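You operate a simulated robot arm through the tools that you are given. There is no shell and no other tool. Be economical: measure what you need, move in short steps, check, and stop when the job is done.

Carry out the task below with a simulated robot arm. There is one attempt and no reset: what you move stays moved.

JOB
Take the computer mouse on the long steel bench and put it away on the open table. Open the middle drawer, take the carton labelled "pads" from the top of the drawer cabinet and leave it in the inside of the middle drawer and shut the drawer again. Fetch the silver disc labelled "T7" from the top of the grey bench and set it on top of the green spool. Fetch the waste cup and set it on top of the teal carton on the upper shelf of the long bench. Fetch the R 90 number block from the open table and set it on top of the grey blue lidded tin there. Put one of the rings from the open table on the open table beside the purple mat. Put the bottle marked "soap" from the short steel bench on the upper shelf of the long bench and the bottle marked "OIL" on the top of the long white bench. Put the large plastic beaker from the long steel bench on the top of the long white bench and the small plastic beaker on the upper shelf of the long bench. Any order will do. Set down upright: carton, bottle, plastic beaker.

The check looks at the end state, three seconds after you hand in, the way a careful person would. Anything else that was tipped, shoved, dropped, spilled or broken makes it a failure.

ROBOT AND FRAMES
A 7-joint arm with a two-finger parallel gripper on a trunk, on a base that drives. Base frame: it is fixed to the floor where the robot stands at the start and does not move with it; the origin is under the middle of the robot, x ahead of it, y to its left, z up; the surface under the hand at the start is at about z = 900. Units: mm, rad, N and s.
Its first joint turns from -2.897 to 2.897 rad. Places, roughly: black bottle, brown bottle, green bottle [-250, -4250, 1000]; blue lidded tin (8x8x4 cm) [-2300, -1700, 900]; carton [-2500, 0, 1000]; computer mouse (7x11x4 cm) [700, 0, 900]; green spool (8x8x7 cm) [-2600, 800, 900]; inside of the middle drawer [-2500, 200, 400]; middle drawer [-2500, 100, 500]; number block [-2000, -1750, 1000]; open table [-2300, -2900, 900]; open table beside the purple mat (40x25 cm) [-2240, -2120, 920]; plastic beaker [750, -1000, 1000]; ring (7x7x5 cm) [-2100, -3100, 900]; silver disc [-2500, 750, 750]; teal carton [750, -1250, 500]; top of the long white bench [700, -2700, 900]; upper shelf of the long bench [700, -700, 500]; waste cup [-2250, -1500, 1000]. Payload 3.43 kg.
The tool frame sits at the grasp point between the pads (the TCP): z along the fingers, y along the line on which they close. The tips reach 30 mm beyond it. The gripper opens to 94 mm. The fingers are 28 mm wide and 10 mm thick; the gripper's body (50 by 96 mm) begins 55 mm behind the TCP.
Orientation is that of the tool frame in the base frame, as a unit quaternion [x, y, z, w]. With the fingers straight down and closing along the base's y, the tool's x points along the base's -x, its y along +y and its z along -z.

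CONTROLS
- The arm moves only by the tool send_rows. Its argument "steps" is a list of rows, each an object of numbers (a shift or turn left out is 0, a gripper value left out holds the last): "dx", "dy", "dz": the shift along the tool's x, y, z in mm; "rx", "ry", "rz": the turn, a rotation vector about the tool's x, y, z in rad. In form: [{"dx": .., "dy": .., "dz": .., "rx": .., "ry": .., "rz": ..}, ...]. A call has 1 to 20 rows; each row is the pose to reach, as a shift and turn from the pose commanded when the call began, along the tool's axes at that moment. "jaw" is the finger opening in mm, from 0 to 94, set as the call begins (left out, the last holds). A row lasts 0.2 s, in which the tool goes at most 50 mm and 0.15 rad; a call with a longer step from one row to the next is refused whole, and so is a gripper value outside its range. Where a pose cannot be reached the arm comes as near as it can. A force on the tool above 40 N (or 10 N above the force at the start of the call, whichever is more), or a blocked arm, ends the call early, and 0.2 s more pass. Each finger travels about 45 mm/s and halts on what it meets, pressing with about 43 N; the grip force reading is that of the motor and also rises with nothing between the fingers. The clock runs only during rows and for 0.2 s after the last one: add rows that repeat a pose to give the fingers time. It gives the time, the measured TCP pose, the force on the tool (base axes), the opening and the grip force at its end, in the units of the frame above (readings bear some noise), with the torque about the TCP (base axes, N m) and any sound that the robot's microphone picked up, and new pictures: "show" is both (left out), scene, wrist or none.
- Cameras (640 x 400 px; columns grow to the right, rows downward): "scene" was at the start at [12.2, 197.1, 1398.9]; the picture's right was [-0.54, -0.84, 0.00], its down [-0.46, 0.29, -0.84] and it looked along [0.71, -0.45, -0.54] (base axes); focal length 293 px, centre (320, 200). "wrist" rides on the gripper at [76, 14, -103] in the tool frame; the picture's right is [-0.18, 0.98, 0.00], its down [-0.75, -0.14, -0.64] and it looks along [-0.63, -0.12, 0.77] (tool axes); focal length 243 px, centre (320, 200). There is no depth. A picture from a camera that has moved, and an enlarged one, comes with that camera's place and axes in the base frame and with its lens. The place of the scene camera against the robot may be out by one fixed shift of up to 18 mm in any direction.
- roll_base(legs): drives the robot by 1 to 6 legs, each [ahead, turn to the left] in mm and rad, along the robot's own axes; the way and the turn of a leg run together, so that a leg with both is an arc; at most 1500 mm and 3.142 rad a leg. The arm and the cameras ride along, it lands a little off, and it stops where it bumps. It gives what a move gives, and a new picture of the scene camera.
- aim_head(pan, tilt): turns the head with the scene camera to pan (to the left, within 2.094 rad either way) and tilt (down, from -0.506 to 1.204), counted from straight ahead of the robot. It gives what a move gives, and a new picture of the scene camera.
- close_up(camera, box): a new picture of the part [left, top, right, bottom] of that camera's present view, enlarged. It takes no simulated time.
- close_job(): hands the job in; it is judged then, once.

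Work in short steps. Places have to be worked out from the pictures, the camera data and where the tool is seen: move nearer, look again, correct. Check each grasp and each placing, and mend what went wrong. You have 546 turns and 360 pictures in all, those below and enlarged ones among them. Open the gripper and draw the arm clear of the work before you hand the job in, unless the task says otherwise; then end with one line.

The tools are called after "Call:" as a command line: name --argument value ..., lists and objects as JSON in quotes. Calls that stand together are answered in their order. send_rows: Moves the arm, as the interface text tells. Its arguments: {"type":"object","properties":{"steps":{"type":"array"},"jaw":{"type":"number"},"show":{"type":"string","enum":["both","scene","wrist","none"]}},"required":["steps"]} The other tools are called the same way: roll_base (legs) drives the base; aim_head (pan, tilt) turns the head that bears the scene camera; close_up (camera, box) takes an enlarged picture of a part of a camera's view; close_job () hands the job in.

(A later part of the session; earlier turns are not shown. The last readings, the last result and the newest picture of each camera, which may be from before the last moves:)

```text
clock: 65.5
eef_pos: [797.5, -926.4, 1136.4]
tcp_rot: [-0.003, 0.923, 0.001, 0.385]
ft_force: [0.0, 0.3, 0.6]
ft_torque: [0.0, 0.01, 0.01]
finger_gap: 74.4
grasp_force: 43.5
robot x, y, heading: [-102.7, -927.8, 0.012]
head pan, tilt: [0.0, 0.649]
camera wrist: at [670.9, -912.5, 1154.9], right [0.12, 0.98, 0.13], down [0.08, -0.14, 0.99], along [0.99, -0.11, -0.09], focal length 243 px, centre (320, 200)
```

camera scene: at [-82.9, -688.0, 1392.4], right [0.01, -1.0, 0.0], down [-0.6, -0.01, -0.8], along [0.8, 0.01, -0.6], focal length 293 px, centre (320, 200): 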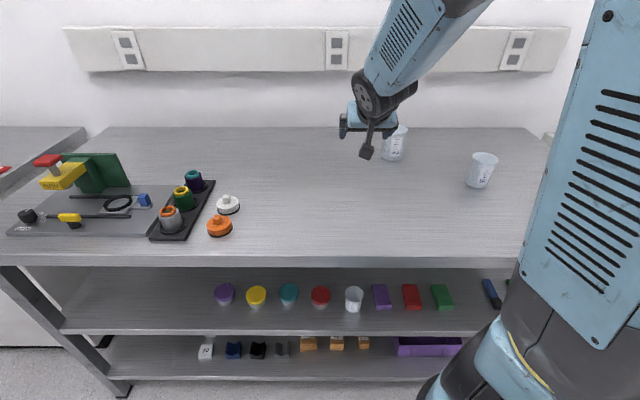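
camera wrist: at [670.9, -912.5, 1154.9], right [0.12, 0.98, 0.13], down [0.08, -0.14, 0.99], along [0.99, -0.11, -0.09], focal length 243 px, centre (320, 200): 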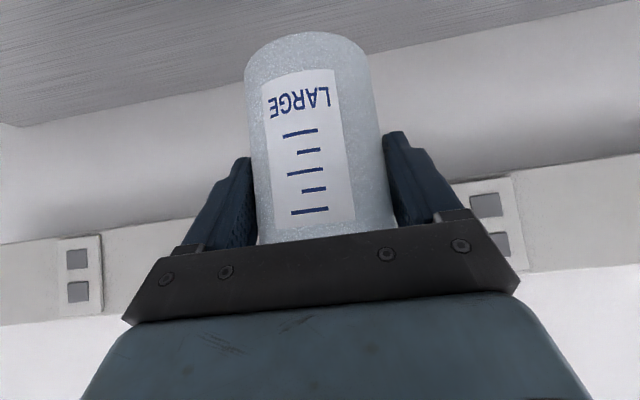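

The large beaker is held. I retract the arm toward the body before driving.

Call:
send_rows --steps '[{"dx": 15, "dz": -45}, {"dx": 45, "dz": -80}, {"dx": 75, "dz": -115}, {"dx": 105, "dz": -150}, {"dx": 135, "dz": -185}, {"dx": 165, "dz": -220}, {"dx": 195, "dz": -250}, {"dx": 217, "dz": -277}, {"dx": 217, "dz": -277}]' --show "none"

Call:
roll_base --legs '[[-350, 0], [0, -0.79], [0, -0.79]]'

```text
clock: 67.5
eef_pos: [448.7, -947.4, 1171.1]
tcp_rot: [0.017, 0.925, 0.004, 0.379]
ft_force: [0.2, -0.3, -0.2]
ft_torque: [-0.02, -0.01, -0.01]
finger_gap: 74.4
grasp_force: 42.8
robot x, y, heading: [-109.4, -931.8, 0.006]
head pan, tilt: [0.0, 0.649]
```

```text
clock: 73.7
eef_pos: [-305.9, -1473.5, 1172.0]
tcp_rot: [0.562, 0.734, -0.226, 0.308]
ft_force: [1.7, 0.1, -1.4]
ft_torque: [0.01, 0.03, -0.06]
finger_gap: 74.2
grasp_force: 43.2
robot x, y, heading: [-381.4, -919.6, -1.333]
head pan, tilt: [0.0, 0.649]
stopped in leg 3: the robot was blocked; the commanded pose is now the measured one
camera scene: at [-153.4, -877.5, 1388.0], right [-0.97, -0.23, 0.0], down [-0.15, 0.63, -0.77], along [0.18, -0.74, -0.64], focal length 293 px, centre (320, 200)
```

scene: 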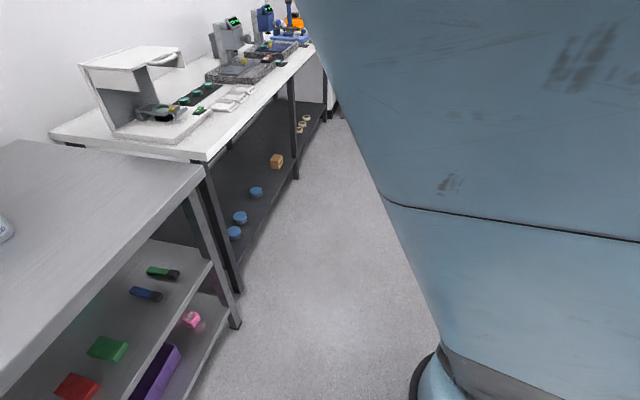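

Turns near 0.8 rad trip the block sensor on braking; I'll use small turn legs. I finish the turn and drive toward the white bench.

Call:
roll_base --legs '[[0, -0.24], [1400, 0], [0, 0.4], [0, 0.4], [0, 0.4], [0, 0.37]]'

```text
clock: 86.0
eef_pos: [112.7, -2595.4, 1168.8]
tcp_rot: [0.179, 0.909, -0.053, 0.373]
ft_force: [-0.5, -0.6, -0.2]
ft_torque: [0.01, -0.02, 0.03]
finger_gap: 74.4
grasp_force: 42.7
robot x, y, heading: [-408.2, -2383.4, -0.361]
head pan, tilt: [0.0, 0.649]
stopped in leg 6: the robot was blocked; the commanded pose is now the measured one
camera scene: at [-319.2, -2162.4, 1364.0], right [-0.42, -0.91, 0.0], down [-0.77, 0.36, -0.53], along [0.48, -0.22, -0.85], focal length 293 px, centre (320, 200)
```

scene: 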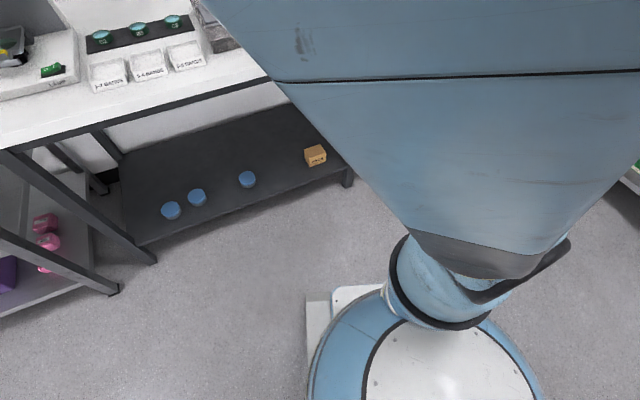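

Stopped again slightly short; I finish the turn and look up.

Call:
roll_base --legs '[[0, 0.36]]'

Call:
aim_head --pan -0.1 --tilt 0.3

```text
clock: 87.6
eef_pos: [156.0, -2405.7, 1165.9]
tcp_rot: [0.021, 0.928, 0.02, 0.372]
ft_force: [0.4, -0.3, -0.8]
ft_torque: [-0.02, -0.02, 0.03]
finger_gap: 74.2
grasp_force: 43.4
robot x, y, heading: [-408.5, -2405.7, 0.003]
head pan, tilt: [0.0, 0.649]
camera scene: at [-402.8, -2159.0, 1360.0], right [-0.02, -1.0, 0.0], down [-0.88, 0.01, -0.48], along [0.48, -0.01, -0.88], focal length 293 px, centre (320, 200)
```

scene: 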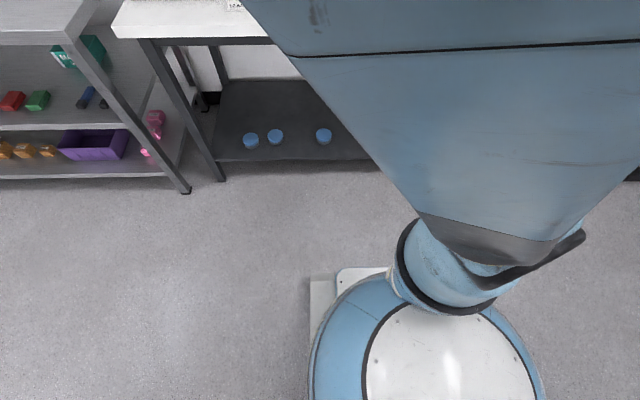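

```text
clock: 88.4
eef_pos: [156.6, -2406.4, 1165.6]
tcp_rot: [0.021, 0.928, 0.023, 0.371]
ft_force: [-0.1, 0.5, -0.6]
ft_torque: [0.0, 0.02, 0.03]
finger_gap: 74.2
grasp_force: 43.3
robot x, y, heading: [-405.8, -2396.5, -0.001]
head pan, tilt: [-0.099, 0.3]
camera scene: at [-401.3, -2162.2, 1361.6], right [-0.07, -1.0, 0.0], down [-0.86, 0.06, -0.5], along [0.5, -0.03, -0.86], focal length 293 px, centre (320, 200)
```

scene: 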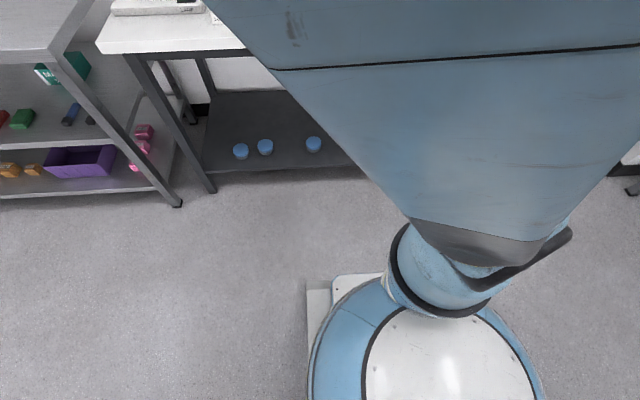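

The arm link appears to press on the head (its real pitch doesn't follow the command). I back the base away and extend the arm to free the head.

Call:
roll_base --legs '[[-250, 0]]'

Call:
send_rows --steps '[{"dx": -28, "dz": 28}, {"dx": -60, "dz": 60}, {"dx": -92, "dz": 92}, {"dx": -124, "dz": 124}, {"dx": -155, "dz": 155}, {"dx": -176, "dz": 176}, {"dx": -176, "dz": 176}]' --show "scene"

```text
clock: 90.2
eef_pos: [-86.7, -2408.5, 1165.6]
tcp_rot: [0.024, 0.928, 0.022, 0.372]
ft_force: [0.2, 0.5, -0.3]
ft_torque: [0.01, -0.02, -0.01]
finger_gap: 74.1
grasp_force: 43.3
robot x, y, heading: [-648.9, -2396.5, -0.011]
head pan, tilt: [-0.099, 0.3]
camera scene: at [-644.3, -2162.7, 1362.8], right [-0.08, -1.0, 0.0], down [-0.85, 0.07, -0.52], along [0.52, -0.04, -0.86], focal length 293 px, centre (320, 200)
```

scene: 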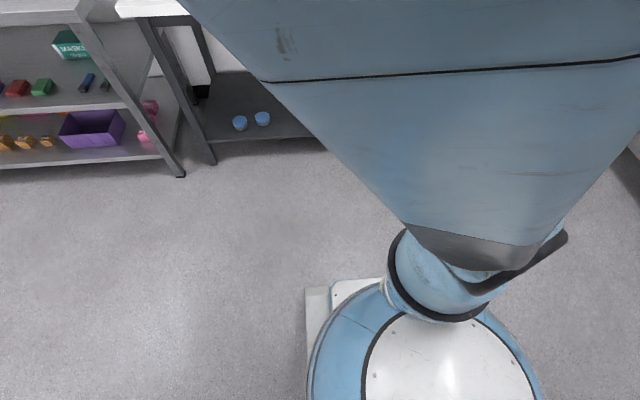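

```text
clock: 91.8
eef_pos: [161.0, -2416.3, 1159.9]
tcp_rot: [0.025, 0.928, 0.022, 0.371]
ft_force: [-0.4, 0.6, -0.2]
ft_torque: [0.04, 0.0, 0.02]
finger_gap: 74.1
grasp_force: 43.1
robot x, y, heading: [-654.0, -2401.2, -0.001]
head pan, tilt: [-0.099, 0.3]
camera scene: at [-618.8, -2166.7, 1424.2], right [-0.1, -0.99, 0.0], down [-0.29, 0.03, -0.96], along [0.95, -0.1, -0.3], focal length 293 px, centre (320, 200)
```

scene: 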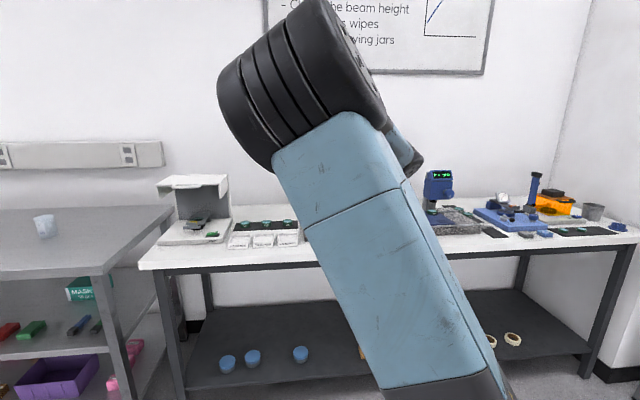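

Confirmed: the head is free again. I swing the arm to the right to see the middle of the white bench.

Call:
send_rows --steps '[{"dy": -48}, {"dy": -96}, {"dy": -144}, {"dy": -192}, {"dy": -240}, {"dy": -288}, {"dy": -336}, {"dy": -384}, {"dy": -384}]' --show "scene"

```text
clock: 93.8
eef_pos: [149.1, -2760.7, 1139.0]
tcp_rot: [0.022, 0.928, 0.021, 0.371]
ft_force: [-0.6, 0.3, 0.9]
ft_torque: [0.04, 0.0, -0.02]
finger_gap: 74.2
grasp_force: 43.1
out of reach, approached as far as the arm can: row 8, 9
robot x, y, heading: [-654.3, -2402.5, -0.012]
head pan, tilt: [-0.099, 0.3]
camera scene: at [-619.0, -2166.9, 1424.2], right [-0.1, -0.99, 0.0], down [-0.29, 0.03, -0.96], along [0.95, -0.1, -0.3], focal length 293 px, centre (320, 200)
```

scene: 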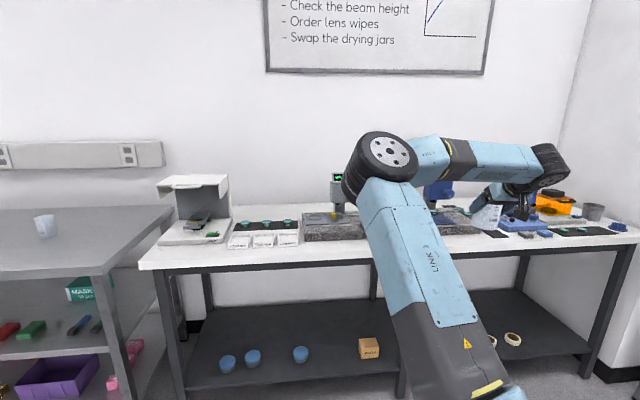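

I zoom on the white bench surface to choose a free spot.

Call:
close_up --camera "scene" --box '[140, 170, 400, 290]'

Call:
close_up --camera "scene" --box '[400, 170, 640, 290]'

```text
2.46 times, centred on (270, 230) of scene
camera zoom: at [-619.0, -2166.9, 1424.2], right [-0.1, -0.99, 0.0], down [-0.29, 0.03, -0.96], along [0.95, -0.1, -0.3], focal length 721 px, centre (443, 126)
```

zoom: 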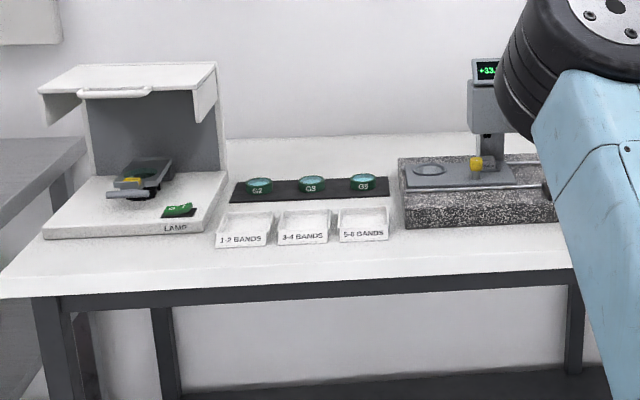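

```text
2.67 times, centred on (520, 230) of scene
camera zoom: at [-619.0, -2166.9, 1424.2], right [-0.1, -0.99, 0.0], down [-0.29, 0.03, -0.96], along [0.95, -0.1, -0.3], focal length 781 px, centre (-213, 120)
```

zoom: 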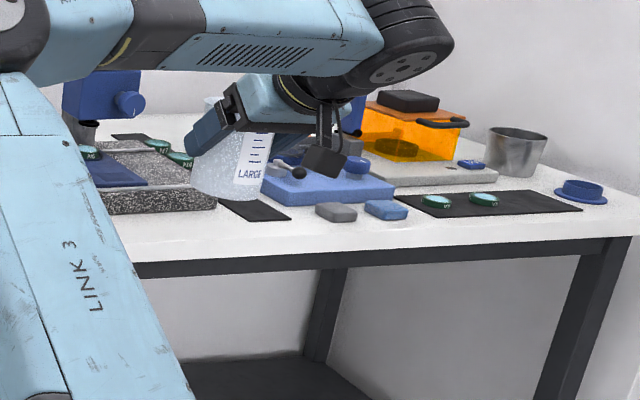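

There is a free front strip ahead of the granite slab near (420,-2320). I swing the arm back there, then drive in.

Call:
send_rows --steps '[{"dy": 48}, {"dy": 96}, {"dy": 144}, {"dy": 192}, {"dy": 240}, {"dy": 288}, {"dy": 336}, {"dy": 384}, {"dy": 432}, {"dy": 480}, {"dy": 480}]' --show "none"

Call:
roll_base --legs '[[200, 0]]'

Call:
send_rows --steps '[{}]' --show "wrist"

```text
clock: 96.2
eef_pos: [160.7, -2280.6, 1163.9]
tcp_rot: [0.024, 0.928, 0.022, 0.371]
ft_force: [-0.8, 0.3, -0.6]
ft_torque: [0.01, -0.02, 0.01]
finger_gap: 74.2
grasp_force: 43.1
robot x, y, heading: [-652.4, -2401.6, -0.008]
head pan, tilt: [-0.099, 0.3]
```

```text
clock: 97.8
eef_pos: [363.0, -2280.6, 1165.6]
tcp_rot: [0.023, 0.928, 0.022, 0.37]
ft_force: [0.0, 0.0, -0.9]
ft_torque: [0.01, -0.01, 0.05]
finger_gap: 73.7
grasp_force: 43.0
robot x, y, heading: [-449.1, -2403.0, -0.005]
head pan, tilt: [-0.099, 0.3]
camera scene: at [-417.5, -2167.9, 1424.2], right [-0.1, -0.99, 0.0], down [-0.29, 0.03, -0.96], along [0.95, -0.1, -0.3], focal length 293 px, centre (320, 200)
```

scene: 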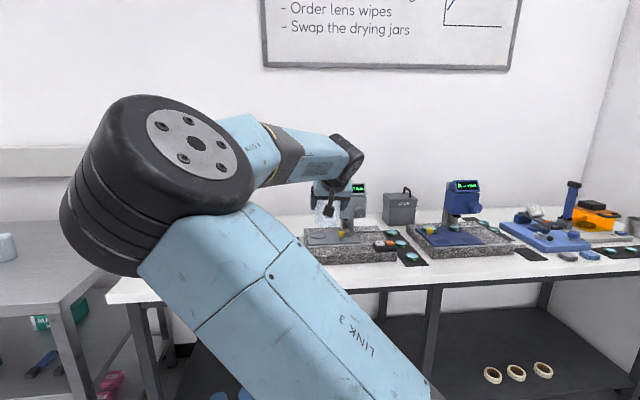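

```text
clock: 98.2
eef_pos: [361.9, -2281.8, 1165.2]
tcp_rot: [0.023, 0.928, 0.022, 0.37]
ft_force: [0.1, -0.3, 0.2]
ft_torque: [-0.01, -0.01, -0.01]
finger_gap: 73.7
grasp_force: 43.1
robot x, y, heading: [-448.6, -2401.0, -0.001]
head pan, tilt: [-0.099, 0.3]
camera wrist: at [236.7, -2264.0, 1188.5], right [0.16, 0.97, 0.18], down [0.1, -0.2, 0.97], along [0.98, -0.14, -0.13], focal length 243 px, centre (320, 200)
```

wrist: 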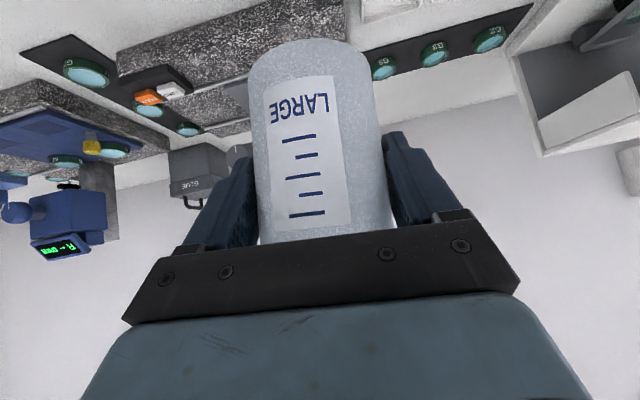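

The strip in front of the granite (x 375–500, y≈-2330) is free. I correct the small tilt error and lower toward it.

Call:
send_rows --steps '[{"dx": 10, "dy": -12, "dz": 30, "rx": 0.006, "ry": -0.008, "rz": -0.015}, {"dx": 25, "dy": -24, "dz": 62, "rx": 0.012, "ry": -0.016, "rz": -0.03}, {"dx": 40, "dy": -36, "dz": 94, "rx": 0.018, "ry": -0.024, "rz": -0.045}, {"dx": 55, "dy": -45, "dz": 126, "rx": 0.023, "ry": -0.032, "rz": -0.059}, {"dx": 65, "dy": -48, "dz": 154, "rx": 0.023, "ry": -0.032, "rz": -0.059}, {"dx": 65, "dy": -48, "dz": 154, "rx": 0.023, "ry": -0.032, "rz": -0.059}]'

```text
clock: 99.7
eef_pos: [419.3, -2323.2, 1007.4]
tcp_rot: [0.001, 0.922, -0.001, 0.386]
ft_force: [0.7, 0.0, -0.5]
ft_torque: [0.02, 0.01, 0.02]
finger_gap: 73.3
grasp_force: 42.6
robot x, y, heading: [-451.3, -2404.5, -0.005]
head pan, tilt: [-0.099, 0.3]
camera scene: at [-417.5, -2167.9, 1424.2], right [-0.1, -0.99, 0.0], down [-0.29, 0.03, -0.96], along [0.95, -0.1, -0.3], focal length 293 px, centre (320, 200)
camera wrist: at [293.5, -2308.1, 1025.9], right [0.13, 0.98, 0.13], down [0.07, -0.14, 0.99], along [0.99, -0.12, -0.09], focal length 243 px, centre (320, 200)
```

scene: 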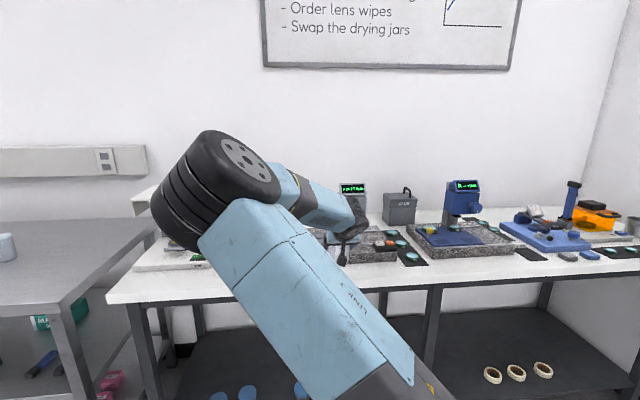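
wrist: 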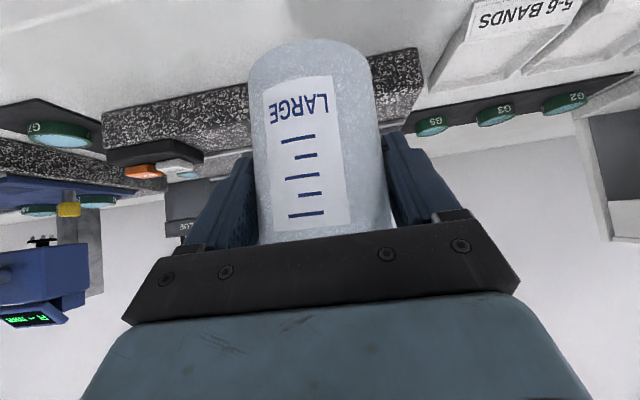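

Spot is clear, granite front at x≈480. I lower until contact.

Call:
send_rows --steps '[{"dx": 12, "dz": 12}, {"dx": 22, "dz": 22}, {"dx": 25, "dz": 25}, {"dx": 27, "dz": 27}, {"dx": 28, "dz": 28}, {"dx": 29, "dz": 29}, {"dx": 30, "dz": 30}, {"dx": 31, "dz": 31}]' --show "none"

```text
clock: 101.5
eef_pos: [420.8, -2321.2, 962.7]
tcp_rot: [0.001, 0.922, 0.0, 0.386]
ft_force: [0.3, -0.6, 0.3]
ft_torque: [0.0, 0.0, -0.01]
finger_gap: 73.0
grasp_force: 43.5
robot x, y, heading: [-450.5, -2399.9, -0.008]
head pan, tilt: [-0.099, 0.3]
```

No contact yet; continue slowly.

Call:
send_rows --steps '[{"dx": 1.4, "dz": 1.4}, {"dx": 2.8, "dz": 2.8}, {"dx": 4.2, "dz": 4.2}, {"dx": 5.6, "dz": 5.6}, {"dx": 7, "dz": 7}, {"dx": 8.4, "dz": 8.4}, {"dx": 9.8, "dz": 9.8}, {"dx": 11.2, "dz": 11.2}]' --show "wrist"

```text
clock: 103.2
eef_pos: [420.8, -2320.4, 946.5]
tcp_rot: [0.001, 0.922, 0.0, 0.386]
ft_force: [0.0, 0.7, -0.7]
ft_torque: [0.01, -0.03, -0.02]
finger_gap: 72.8
grasp_force: 42.5
robot x, y, heading: [-452.4, -2403.4, -0.008]
head pan, tilt: [-0.099, 0.3]
camera wrist: at [293.8, -2306.1, 964.9], right [0.13, 0.98, 0.13], down [0.07, -0.14, 0.99], along [0.99, -0.12, -0.09], focal length 243 px, centre (320, 200)
```

wrist: 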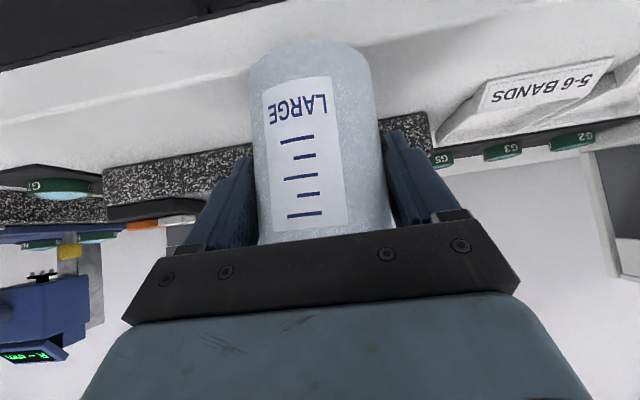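

Still no contact, the white bench is lower than expected. Continue gently.

Call:
send_rows --steps '[{"dx": 1.4, "dz": 1.4}, {"dx": 2.8, "dz": 2.8}, {"dx": 4.2, "dz": 4.2}, {"dx": 5.6, "dz": 5.6}, {"dx": 7, "dz": 7}, {"dx": 8.4, "dz": 8.4}, {"dx": 9.8, "dz": 9.8}, {"dx": 11.2, "dz": 11.2}, {"dx": 12.6, "dz": 12.6}, {"dx": 14, "dz": 14}, {"dx": 15.4, "dz": 15.4}, {"dx": 16.8, "dz": 16.8}, {"dx": 18.2, "dz": 18.2}, {"dx": 19.6, "dz": 19.6}, {"dx": 21, "dz": 21}]' --show "wrist"

```text
clock: 104.3
eef_pos: [422.5, -2320.3, 944.2]
tcp_rot: [0.001, 0.921, 0.001, 0.389]
ft_force: [2.5, -0.7, 9.0]
ft_torque: [-0.23, -0.21, 0.07]
finger_gap: 72.7
grasp_force: 42.8
robot x, y, heading: [-447.7, -2400.6, -0.006]
head pan, tilt: [-0.099, 0.3]
stopped in row 5: the force on the tool passed its limit at 41 N (the readings are from after the stop); the commanded pose is now the measured one
camera wrist: at [295.4, -2305.9, 960.9], right [0.13, 0.98, 0.13], down [0.06, -0.14, 0.99], along [0.99, -0.12, -0.08], focal length 243 px, centre (320, 200)
```

wrist: 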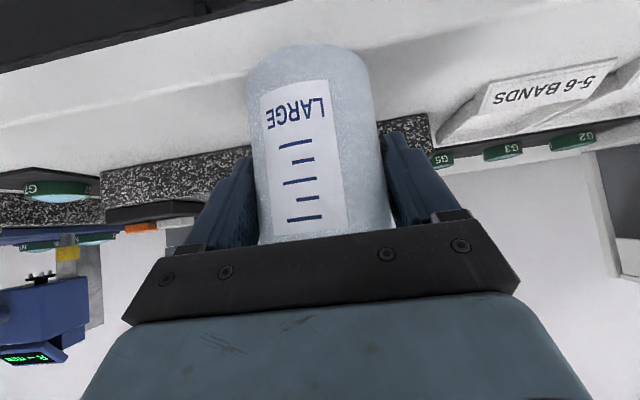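

Contact made (bench ≈ z 879). I release and retreat.

Call:
send_rows --steps '[{}, {}, {}, {}]' --jaw 93 --show "none"

Call:
send_rows --steps '[{"dz": -25}, {"dz": -60}, {"dz": -100}, {"dz": -140}, {"dz": -180}, {"dz": -180}]' --show "wrist"

```text
clock: 105.3
eef_pos: [421.2, -2321.1, 941.3]
tcp_rot: [0.0, 0.921, 0.002, 0.389]
ft_force: [-0.4, 0.7, 0.6]
ft_torque: [0.01, 0.01, -0.02]
finger_gap: 93.0
grasp_force: 0.1
robot x, y, heading: [-448.7, -2402.0, -0.004]
head pan, tilt: [-0.099, 0.3]
```

```text
clock: 106.7
eef_pos: [290.9, -2321.5, 1069.8]
tcp_rot: [0.001, 0.921, 0.001, 0.388]
ft_force: [0.7, -0.5, -0.7]
ft_torque: [-0.01, -0.03, 0.02]
finger_gap: 93.3
grasp_force: 0.1
robot x, y, heading: [-445.9, -2402.2, -0.002]
head pan, tilt: [-0.099, 0.3]
camera wrist: at [165.5, -2307.0, 1087.8], right [0.13, 0.98, 0.13], down [0.07, -0.14, 0.99], along [0.99, -0.12, -0.08], focal length 243 px, centre (320, 200)
```

wrist: 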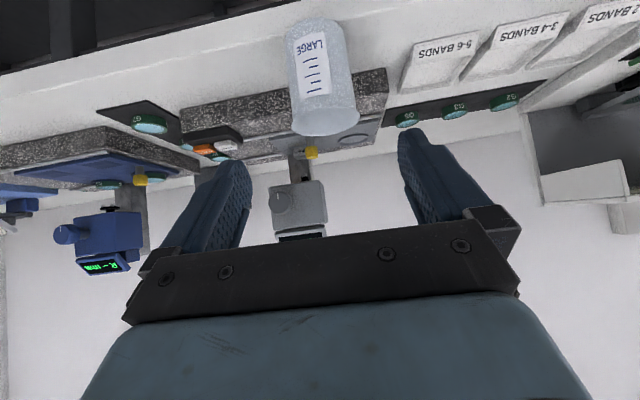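

The large beaker stands upright on the white bench. Next the bottles: I turn toward the short steel bench at the far wall in small turns.

Call:
roll_base --legs '[[0, -0.35], [0, -0.35], [0, -0.35], [0, -0.35], [0, -0.17]]'

```text
clock: 109.8
eef_pos: [167.9, -2817.8, 1069.9]
tcp_rot: [0.316, 0.866, -0.131, 0.364]
ft_force: [0.7, 0.3, -0.2]
ft_torque: [-0.04, 0.05, -0.01]
finger_gap: 92.8
grasp_force: 0.1
robot x, y, heading: [-417.7, -2363.3, -0.713]
head pan, tilt: [-0.099, 0.3]
stopped in leg 3: the robot was blocked; the commanded pose is now the measured one
camera scene: at [-249.8, -2209.9, 1424.1], right [-0.73, -0.69, 0.0], down [-0.2, 0.22, -0.96], along [0.66, -0.69, -0.3], focal length 293 px, centre (320, 200)
```

scene: 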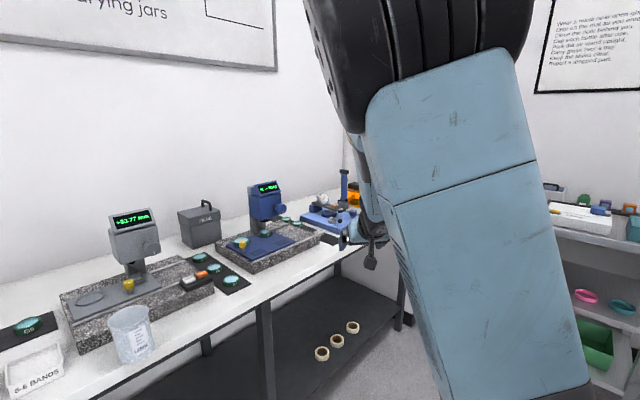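

Stopped again partway. I continue with the rest of the turn.

Call:
roll_base --legs '[[0, -0.86]]'

```text
clock: 112.9
eef_pos: [-369.8, -3108.8, 1071.5]
tcp_rot: [0.644, 0.659, -0.269, 0.279]
ft_force: [0.6, -0.1, -0.1]
ft_torque: [-0.01, 0.0, 0.01]
finger_gap: 92.8
grasp_force: 0.0
robot x, y, heading: [-367.2, -2367.7, -1.545]
head pan, tilt: [-0.099, 0.3]
stopped in leg 1: the robot was blocked; the commanded pose is now the measured one
camera scene: at [-140.7, -2388.3, 1424.1], right [-1.0, 0.08, 0.0], down [0.02, 0.3, -0.96], along [-0.07, -0.95, -0.3], focal length 293 px, centre (320, 200)
```

scene: 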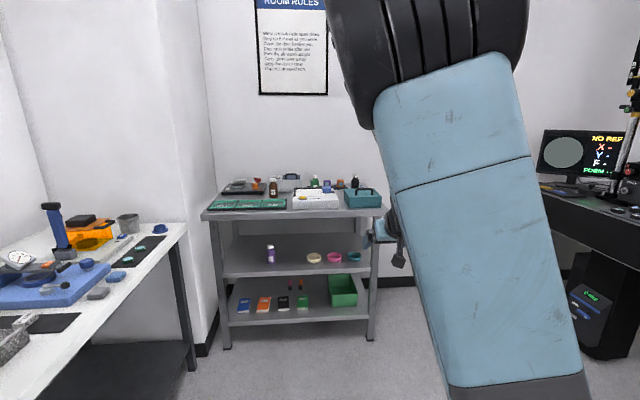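

I zoom on the short bench to find the bottles.

Call:
close_up --camera "scene" --box '[190, 160, 390, 280]'

```text
3.20 times, centred on (290, 220) of scene
camera zoom: at [-140.7, -2388.3, 1424.1], right [-1.0, 0.08, 0.0], down [0.02, 0.3, -0.96], along [-0.07, -0.95, -0.3], focal length 937 px, centre (416, 136)
```

zoom: 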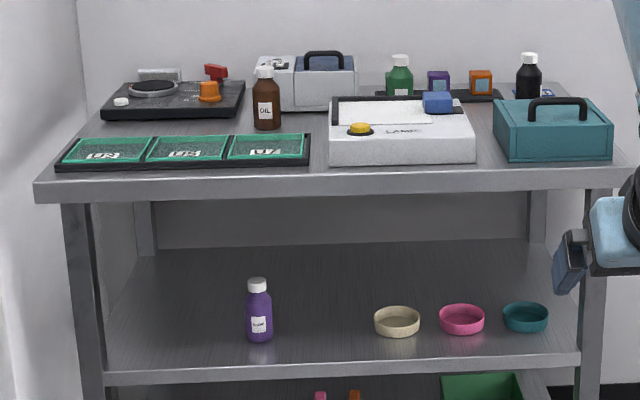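

OIL is the brown bottle; soap must be green or black (or the purple one). I drive closer.

Call:
roll_base --legs '[[0, 0.12], [900, 0], [0, -0.146]]'

Call:
close_up --camera "scene" --box '[150, 100, 450, 290]'

```text
clock: 118.9
eef_pos: [-273.6, -3986.5, 1071.2]
tcp_rot: [0.655, 0.648, -0.275, 0.275]
ft_force: [-0.5, -0.3, 0.2]
ft_torque: [0.01, 0.05, 0.0]
finger_gap: 93.1
grasp_force: 0.0
robot x, y, heading: [-235.9, -3245.7, -1.589]
head pan, tilt: [-0.099, 0.3]
camera scene: at [-11.6, -3274.9, 1424.2], right [-0.99, 0.11, 0.0], down [0.03, 0.29, -0.96], along [-0.11, -0.95, -0.3], focal length 293 px, centre (320, 200)
```

scene: 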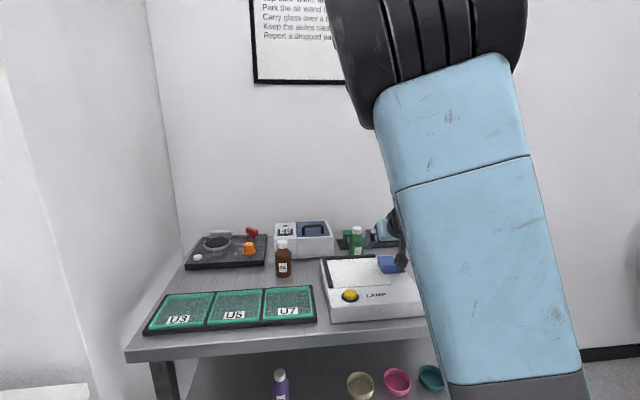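

```text
2.11 times, centred on (300, 195) of scene
camera zoom: at [-11.6, -3274.9, 1424.2], right [-0.99, 0.11, 0.0], down [0.03, 0.29, -0.96], along [-0.11, -0.95, -0.3], focal length 616 px, centre (362, 210)
```

zoom: 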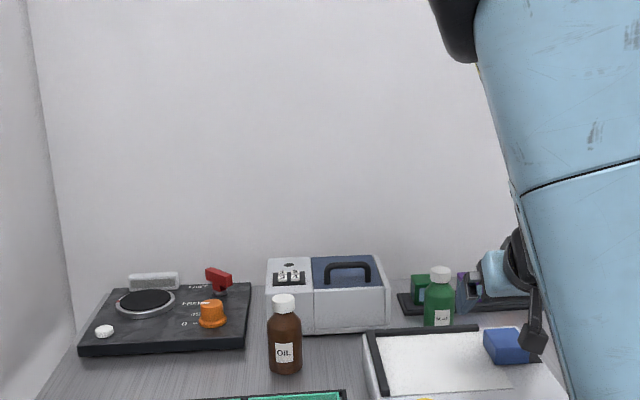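

Check the wrist view for the green and black bottles' labels.

Call:
close_up --camera "wrist" --box '[0, 0, 640, 240]'

```text
1.00 times, centred on (320, 120) of wrist (not enlarged: the box is as wide or as high as the picture)
camera zoom: at [-257.1, -3859.5, 1088.8], right [0.98, -0.14, 0.13], down [-0.14, -0.07, 0.99], along [-0.13, -0.99, -0.09], focal length 243 px, centre (320, 280)
```

zoom: 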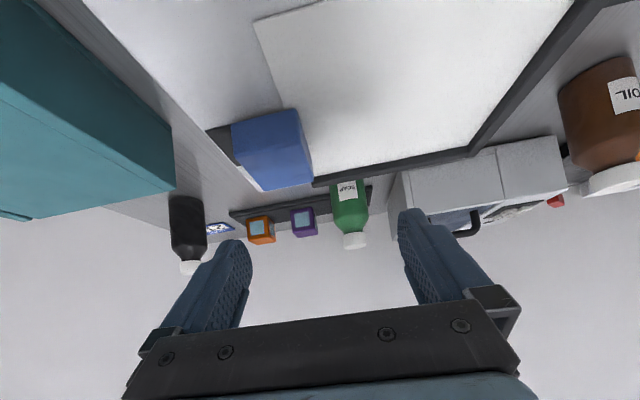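

Green is SOAP. I first move the hand in front of the OIL bottle.

Call:
send_rows --steps '[{"dy": 46}, {"dy": 92}, {"dy": 138}, {"dy": 184}, {"dy": 230}, {"dy": 275}, {"dy": 275}]' --show "wrist"

```text
clock: 120.5
eef_pos: [3.0, -3986.6, 1072.0]
tcp_rot: [0.655, 0.648, -0.275, 0.274]
ft_force: [-0.2, -1.4, 0.4]
ft_torque: [0.01, 0.04, 0.01]
finger_gap: 93.3
grasp_force: 0.0
robot x, y, heading: [-234.2, -3246.1, -1.581]
head pan, tilt: [-0.099, 0.3]
camera wrist: at [18.6, -3860.3, 1089.5], right [0.98, -0.14, 0.13], down [-0.14, -0.07, 0.99], along [-0.13, -0.99, -0.09], focal length 243 px, centre (320, 200)
```

wrist: 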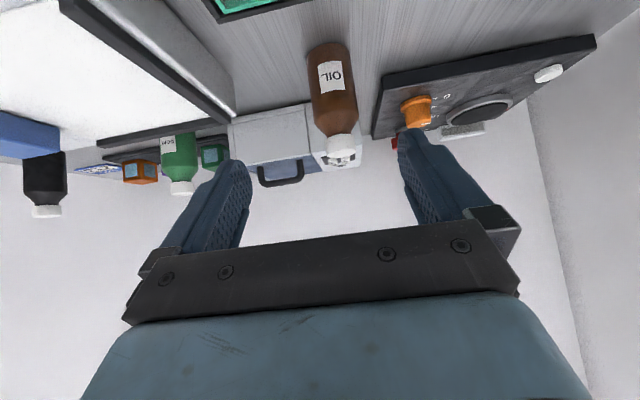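

OIL bottle at ≈(16,-4136), ~113 tall. I narrow the jaw to 80 mm to avoid the dial panel and approach.

Call:
send_rows --steps '[{"dx": -22, "dy": 13, "dz": 20}, {"dx": -22, "dy": 13, "dz": 60}, {"dx": -22, "dy": 13, "dz": 100}, {"dx": -22, "dy": 13, "dz": 135}, {"dx": -22, "dy": 13, "dz": 165}, {"dx": -22, "dy": 13, "dz": 165}]' --jaw 80 --show "wrist"

```text
clock: 121.9
eef_pos: [14.8, -4122.2, 970.8]
tcp_rot: [0.655, 0.649, -0.274, 0.274]
ft_force: [-0.8, 0.3, -0.5]
ft_torque: [0.01, 0.0, 0.0]
finger_gap: 79.9
grasp_force: 0.1
robot x, y, heading: [-233.1, -3247.9, -1.579]
head pan, tilt: [-0.099, 0.3]
camera wrist: at [30.4, -3995.2, 988.8], right [0.98, -0.14, 0.13], down [-0.14, -0.07, 0.99], along [-0.13, -0.99, -0.09], focal length 243 px, centre (320, 200)
```

wrist: 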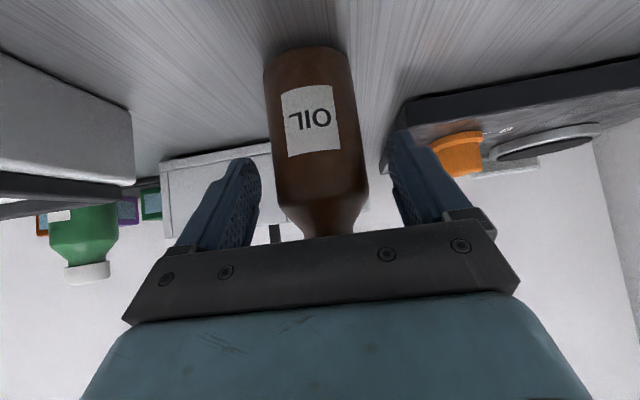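

Bottle is between the fingers. Final 10 mm in, then close and lift.

Call:
send_rows --steps '[{"dz": 10}, {"dz": 10}]' --show "none"

Call:
send_rows --steps '[{}, {}, {}, {}]' --jaw 30 --show "none"

Call:
send_rows --steps '[{"dx": -14, "dz": -14}, {"dx": -40, "dz": -40}, {"dx": -70, "dz": -70}, {"dx": -100, "dz": -100}, {"dx": -130, "dz": -130}, {"dx": -130, "dz": -130}]' --show "wrist"

```text
clock: 122.5
eef_pos: [14.8, -4128.9, 964.8]
tcp_rot: [0.656, 0.648, -0.275, 0.273]
ft_force: [0.5, 0.0, -0.1]
ft_torque: [0.01, 0.0, 0.02]
finger_gap: 80.0
grasp_force: 0.0
robot x, y, heading: [-234.2, -3246.3, -1.585]
head pan, tilt: [-0.099, 0.3]
```

```text
clock: 123.5
eef_pos: [13.6, -4129.1, 964.6]
tcp_rot: [0.656, 0.648, -0.274, 0.273]
ft_force: [1.6, -0.3, 0.1]
ft_torque: [-0.01, 0.03, -0.01]
finger_gap: 54.7
grasp_force: 43.1
robot x, y, heading: [-236.9, -3247.4, -1.582]
head pan, tilt: [-0.099, 0.3]
```

```text
clock: 124.9
eef_pos: [12.8, -4126.3, 1147.5]
tcp_rot: [0.656, 0.648, -0.274, 0.273]
ft_force: [-0.2, -0.7, -2.1]
ft_torque: [0.02, 0.0, 0.0]
finger_gap: 54.9
grasp_force: 42.9
robot x, y, heading: [-234.1, -3242.8, -1.58]
head pan, tilt: [-0.099, 0.3]
camera wrist: at [28.7, -3998.9, 1165.3], right [0.98, -0.14, 0.13], down [-0.14, -0.07, 0.99], along [-0.13, -0.99, -0.09], focal length 243 px, centre (320, 200)
```

wrist: 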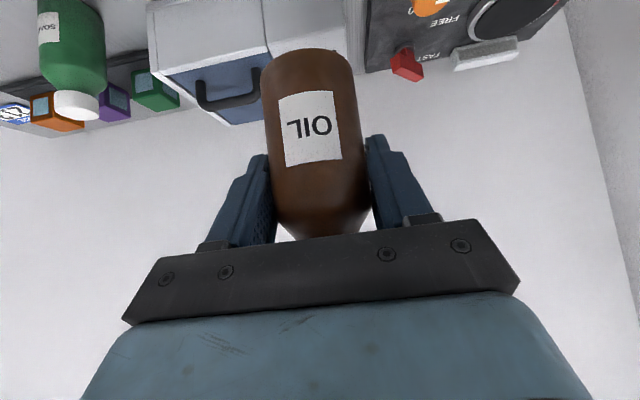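

OIL is held. I bring the arm in and centre it, then back away from the bench before turning to the white bench.

Call:
send_rows --steps '[{"dx": 14, "dy": -33, "dz": -14}, {"dx": 28, "dy": -66, "dz": -28}, {"dx": 42, "dy": -99, "dz": -42}, {"dx": 56, "dy": -132, "dz": -56}, {"dx": 70, "dy": -165, "dz": -70}, {"dx": 84, "dy": -198, "dz": -84}, {"dx": 95, "dy": -231, "dz": -95}, {"dx": 95, "dy": -250, "dz": -95}]' --show "none"

Call:
roll_base --legs '[[-400, 0], [0, 0.45], [-620, 0]]'

```text
clock: 126.7
eef_pos: [-234.0, -3991.7, 1146.7]
tcp_rot: [0.655, 0.649, -0.275, 0.273]
ft_force: [0.2, -0.4, -1.5]
ft_torque: [0.0, 0.04, -0.02]
finger_gap: 54.9
grasp_force: 42.8
robot x, y, heading: [-229.6, -3246.8, -1.583]
head pan, tilt: [-0.099, 0.3]
```

```text
clock: 133.8
eef_pos: [-167.0, -2966.4, 1146.7]
tcp_rot: [0.493, 0.779, -0.206, 0.328]
ft_force: [0.7, -0.1, -1.4]
ft_torque: [0.03, 0.0, 0.03]
finger_gap: 54.9
grasp_force: 42.7
robot x, y, heading: [-498.6, -2303.1, -1.127]
head pan, tilt: [-0.099, 0.3]
camera scene: at [-285.6, -2224.1, 1424.2], right [-0.94, -0.34, 0.0], down [-0.1, 0.28, -0.96], along [0.32, -0.9, -0.3], focal length 293 px, centre (320, 200)
```

scene: 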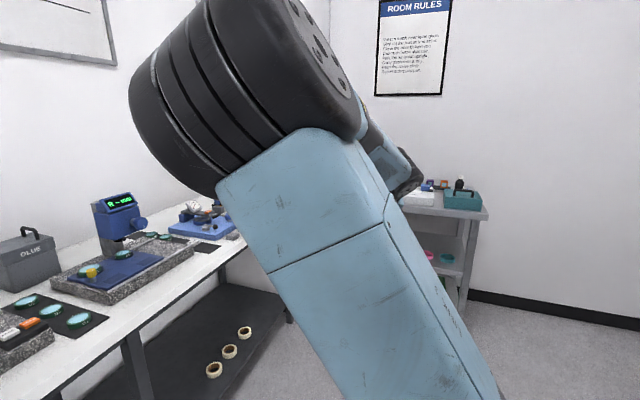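

Now turn to face the white bench.

Call:
roll_base --legs '[[0, 0.56]]'

Call:
roll_base --legs '[[0, 0.56]]'

```text
clock: 135.9
eef_pos: [140.0, -2684.3, 1147.1]
tcp_rot: [0.255, 0.886, -0.106, 0.372]
ft_force: [0.3, 0.3, -1.4]
ft_torque: [-0.02, -0.01, -0.03]
finger_gap: 54.5
grasp_force: 43.2
robot x, y, heading: [-516.5, -2334.0, -0.563]
head pan, tilt: [-0.099, 0.3]
camera scene: at [-373.4, -2150.3, 1424.2], right [-0.61, -0.79, 0.0], down [-0.23, 0.18, -0.96], along [0.75, -0.59, -0.3], focal length 293 px, centre (320, 200)
```

scene: 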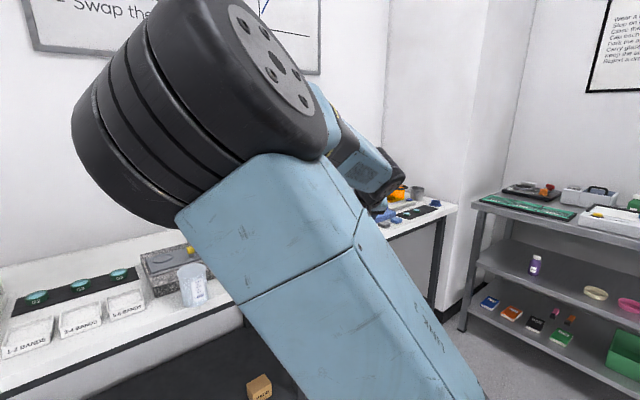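

```text
clock: 138.1
eef_pos: [227.5, -2275.0, 1147.9]
tcp_rot: [-0.003, 0.922, 0.003, 0.388]
ft_force: [0.1, 0.5, -1.8]
ft_torque: [0.0, 0.02, -0.03]
finger_gap: 54.7
grasp_force: 43.4
robot x, y, heading: [-516.8, -2370.1, -0.003]
head pan, tilt: [-0.099, 0.3]
camera scene: at [-486.8, -2135.6, 1424.2], right [-0.1, -0.99, 0.0], down [-0.3, 0.03, -0.95], along [0.95, -0.1, -0.3], focal length 293 px, centre (320, 200)
```

scene: 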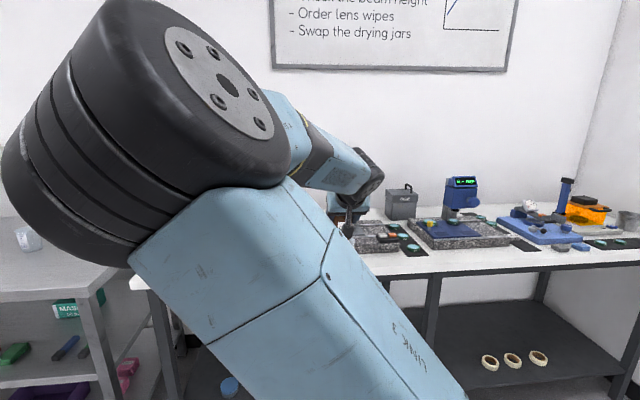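

Now swing to y≈-2465 and drive forward 120.

Call:
send_rows --steps '[{"dy": -48}, {"dy": -96}, {"dy": -144}, {"dy": -190}, {"dy": -190}]' --show "none"

Call:
roll_base --legs '[[120, 0]]'

Call:
send_rows --steps '[{"dx": 12, "dz": 30}, {"dx": 24, "dz": 60}, {"dx": 36, "dz": 90}, {"dx": 48, "dz": 120}, {"dx": 55, "dz": 150}, {"dx": 55, "dz": 160}, {"dx": 55, "dz": 160}]' --show "wrist"

```text
clock: 139.3
eef_pos: [229.5, -2465.2, 1146.9]
tcp_rot: [-0.003, 0.922, 0.002, 0.387]
ft_force: [-0.3, -1.1, -2.6]
ft_torque: [-0.01, 0.02, -0.02]
finger_gap: 54.7
grasp_force: 43.0
robot x, y, heading: [-518.2, -2371.2, -0.008]
head pan, tilt: [-0.099, 0.3]
```

```text
clock: 140.5
eef_pos: [348.2, -2465.8, 1148.6]
tcp_rot: [-0.004, 0.922, 0.003, 0.388]
ft_force: [0.1, 0.4, -1.3]
ft_torque: [0.01, 0.0, 0.02]
finger_gap: 54.4
grasp_force: 42.8
robot x, y, heading: [-397.4, -2368.7, -0.004]
head pan, tilt: [-0.099, 0.3]
camera scene: at [-367.6, -2135.9, 1424.2], right [-0.1, -0.99, 0.0], down [-0.29, 0.03, -0.96], along [0.95, -0.1, -0.3], focal length 293 px, centre (320, 200)
```

scene: 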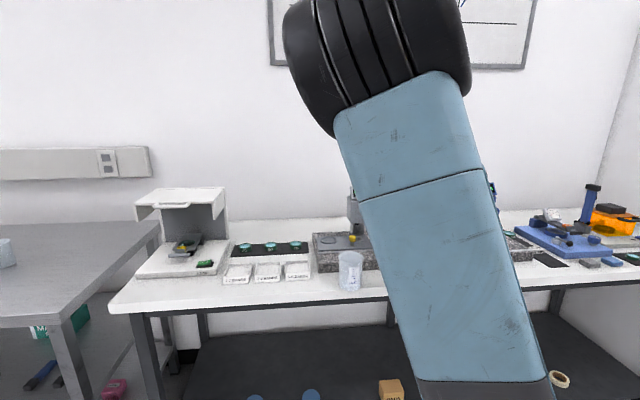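

```text
clock: 142.1
eef_pos: [423.8, -2463.9, 995.5]
tcp_rot: [-0.003, 0.922, 0.002, 0.388]
ft_force: [-0.1, 0.6, -1.5]
ft_torque: [-0.04, -0.01, 0.0]
finger_gap: 54.5
grasp_force: 42.7
robot x, y, heading: [-397.7, -2367.4, -0.002]
head pan, tilt: [-0.099, 0.3]
camera wrist: at [298.1, -2451.4, 1013.6], right [0.12, 0.98, 0.13], down [0.07, -0.14, 0.99], along [0.99, -0.11, -0.09], focal length 243 px, centre (320, 200)
```

wrist: 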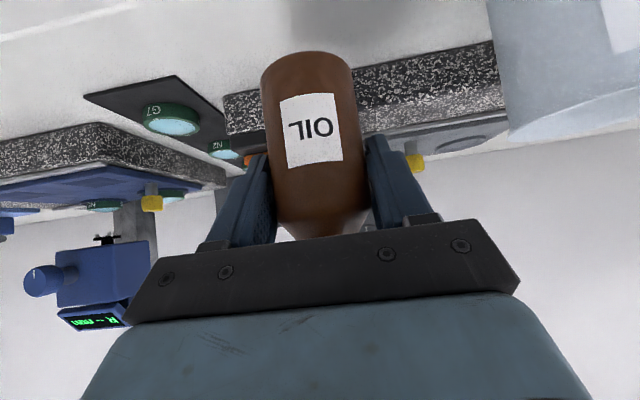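

Area is clear. I lower until contact.

Call:
send_rows --steps '[{"dx": 14, "dz": 14}, {"dx": 28, "dz": 28}, {"dx": 32, "dz": 32}, {"dx": 33.4, "dz": 33.4}, {"dx": 34.8, "dz": 34.8}, {"dx": 36.2, "dz": 36.2}, {"dx": 37.6, "dz": 37.6}, {"dx": 39, "dz": 39}, {"dx": 40.4, "dz": 40.4}, {"dx": 41.8, "dz": 41.8}, {"dx": 43.2, "dz": 43.2}]' --show "none"

```text
clock: 144.2
eef_pos: [427.2, -2466.6, 943.8]
tcp_rot: [-0.003, 0.92, 0.003, 0.392]
ft_force: [1.6, -0.9, 10.0]
ft_torque: [-0.19, 0.01, 0.03]
finger_gap: 54.6
grasp_force: 42.9
robot x, y, heading: [-399.6, -2369.2, -0.0]
head pan, tilt: [-0.099, 0.3]
stopped in row 10: the force on the tool passed its limit at 43 N (the readings are from after the stop); the commanded pose is now the measured one
```

Contact. Release and retreat.

Call:
send_rows --steps '[{}, {}, {}, {}]' --jaw 90 --show "none"

Call:
send_rows --steps '[{"dz": -25}, {"dz": -60}, {"dz": -100}, {"dz": -140}, {"dz": -180}, {"dz": -180}]' --show "wrist"

```text
clock: 145.2
eef_pos: [426.9, -2466.4, 942.9]
tcp_rot: [-0.002, 0.921, 0.003, 0.39]
ft_force: [0.3, 0.4, -0.3]
ft_torque: [0.01, 0.04, 0.01]
finger_gap: 90.0
grasp_force: 0.0
robot x, y, heading: [-397.4, -2368.6, -0.004]
head pan, tilt: [-0.099, 0.3]
```

```text
clock: 146.6
eef_pos: [298.8, -2466.2, 1068.4]
tcp_rot: [-0.003, 0.921, 0.003, 0.391]
ft_force: [-0.1, 0.4, -0.6]
ft_torque: [0.0, 0.02, 0.02]
finger_gap: 90.3
grasp_force: 0.0
robot x, y, heading: [-398.5, -2365.5, -0.008]
head pan, tilt: [-0.099, 0.3]
camera wrist: at [172.1, -2452.4, 1086.3], right [0.12, 0.98, 0.14], down [0.06, -0.14, 0.99], along [0.99, -0.11, -0.08], focal length 243 px, centre (320, 200)
```

wrist: 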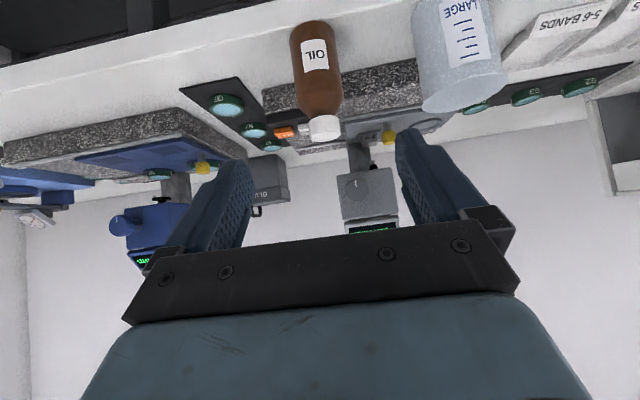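

OIL stands upright on the white bench. Back to the short bench for SOAP: raise the hand, back off, and turn.

Call:
send_rows --steps '[{"dx": -28, "dz": -28, "dy": 30}, {"dx": -56, "dz": -56, "dy": 60}, {"dx": -56, "dz": -56, "dy": 95}]' --show "none"

Call:
roll_base --legs '[[-130, 0], [0, -0.56]]'

Call:
roll_base --legs '[[0, -0.56]]'

```text
clock: 147.4
eef_pos: [295.5, -2372.7, 1146.8]
tcp_rot: [-0.003, 0.921, 0.004, 0.39]
ft_force: [0.1, -0.3, -0.6]
ft_torque: [0.03, -0.01, 0.05]
finger_gap: 90.1
grasp_force: 0.0
robot x, y, heading: [-399.3, -2369.7, -0.008]
head pan, tilt: [-0.099, 0.3]
```

```text
clock: 150.4
eef_pos: [52.6, -2745.0, 1147.0]
tcp_rot: [0.255, 0.884, -0.107, 0.377]
ft_force: [0.1, -0.3, 0.4]
ft_torque: [0.02, 0.01, 0.0]
finger_gap: 89.7
grasp_force: 0.1
robot x, y, heading: [-509.1, -2340.5, -0.577]
head pan, tilt: [-0.099, 0.3]
camera scene: at [-364.0, -2160.0, 1424.2], right [-0.62, -0.78, 0.0], down [-0.23, 0.18, -0.96], along [0.75, -0.6, -0.3], focal length 293 px, centre (320, 200)
```

scene: 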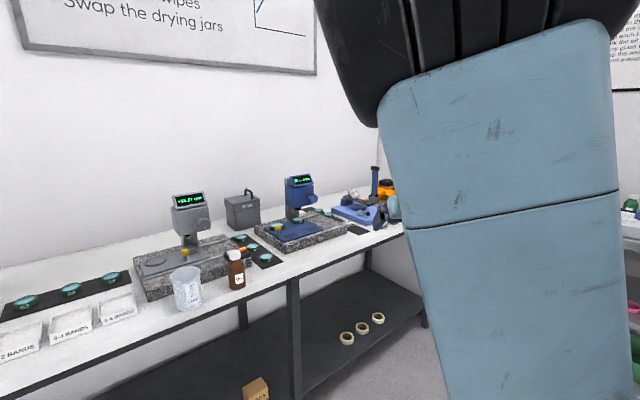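

```text
clock: 152.6
eef_pos: [-246.2, -2984.1, 1146.5]
tcp_rot: [0.489, 0.779, -0.207, 0.332]
ft_force: [0.5, -0.1, 0.0]
ft_torque: [0.03, 0.0, -0.04]
finger_gap: 90.1
grasp_force: 0.1
robot x, y, heading: [-479.6, -2327.5, -1.13]
head pan, tilt: [-0.099, 0.3]
camera scene: at [-263.3, -2252.2, 1424.2], right [-0.94, -0.34, 0.0], down [-0.1, 0.28, -0.96], along [0.32, -0.9, -0.3], focal length 293 px, centre (320, 200)
```

scene: 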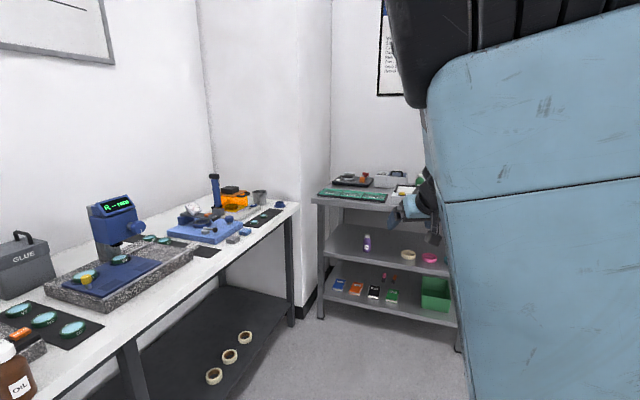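

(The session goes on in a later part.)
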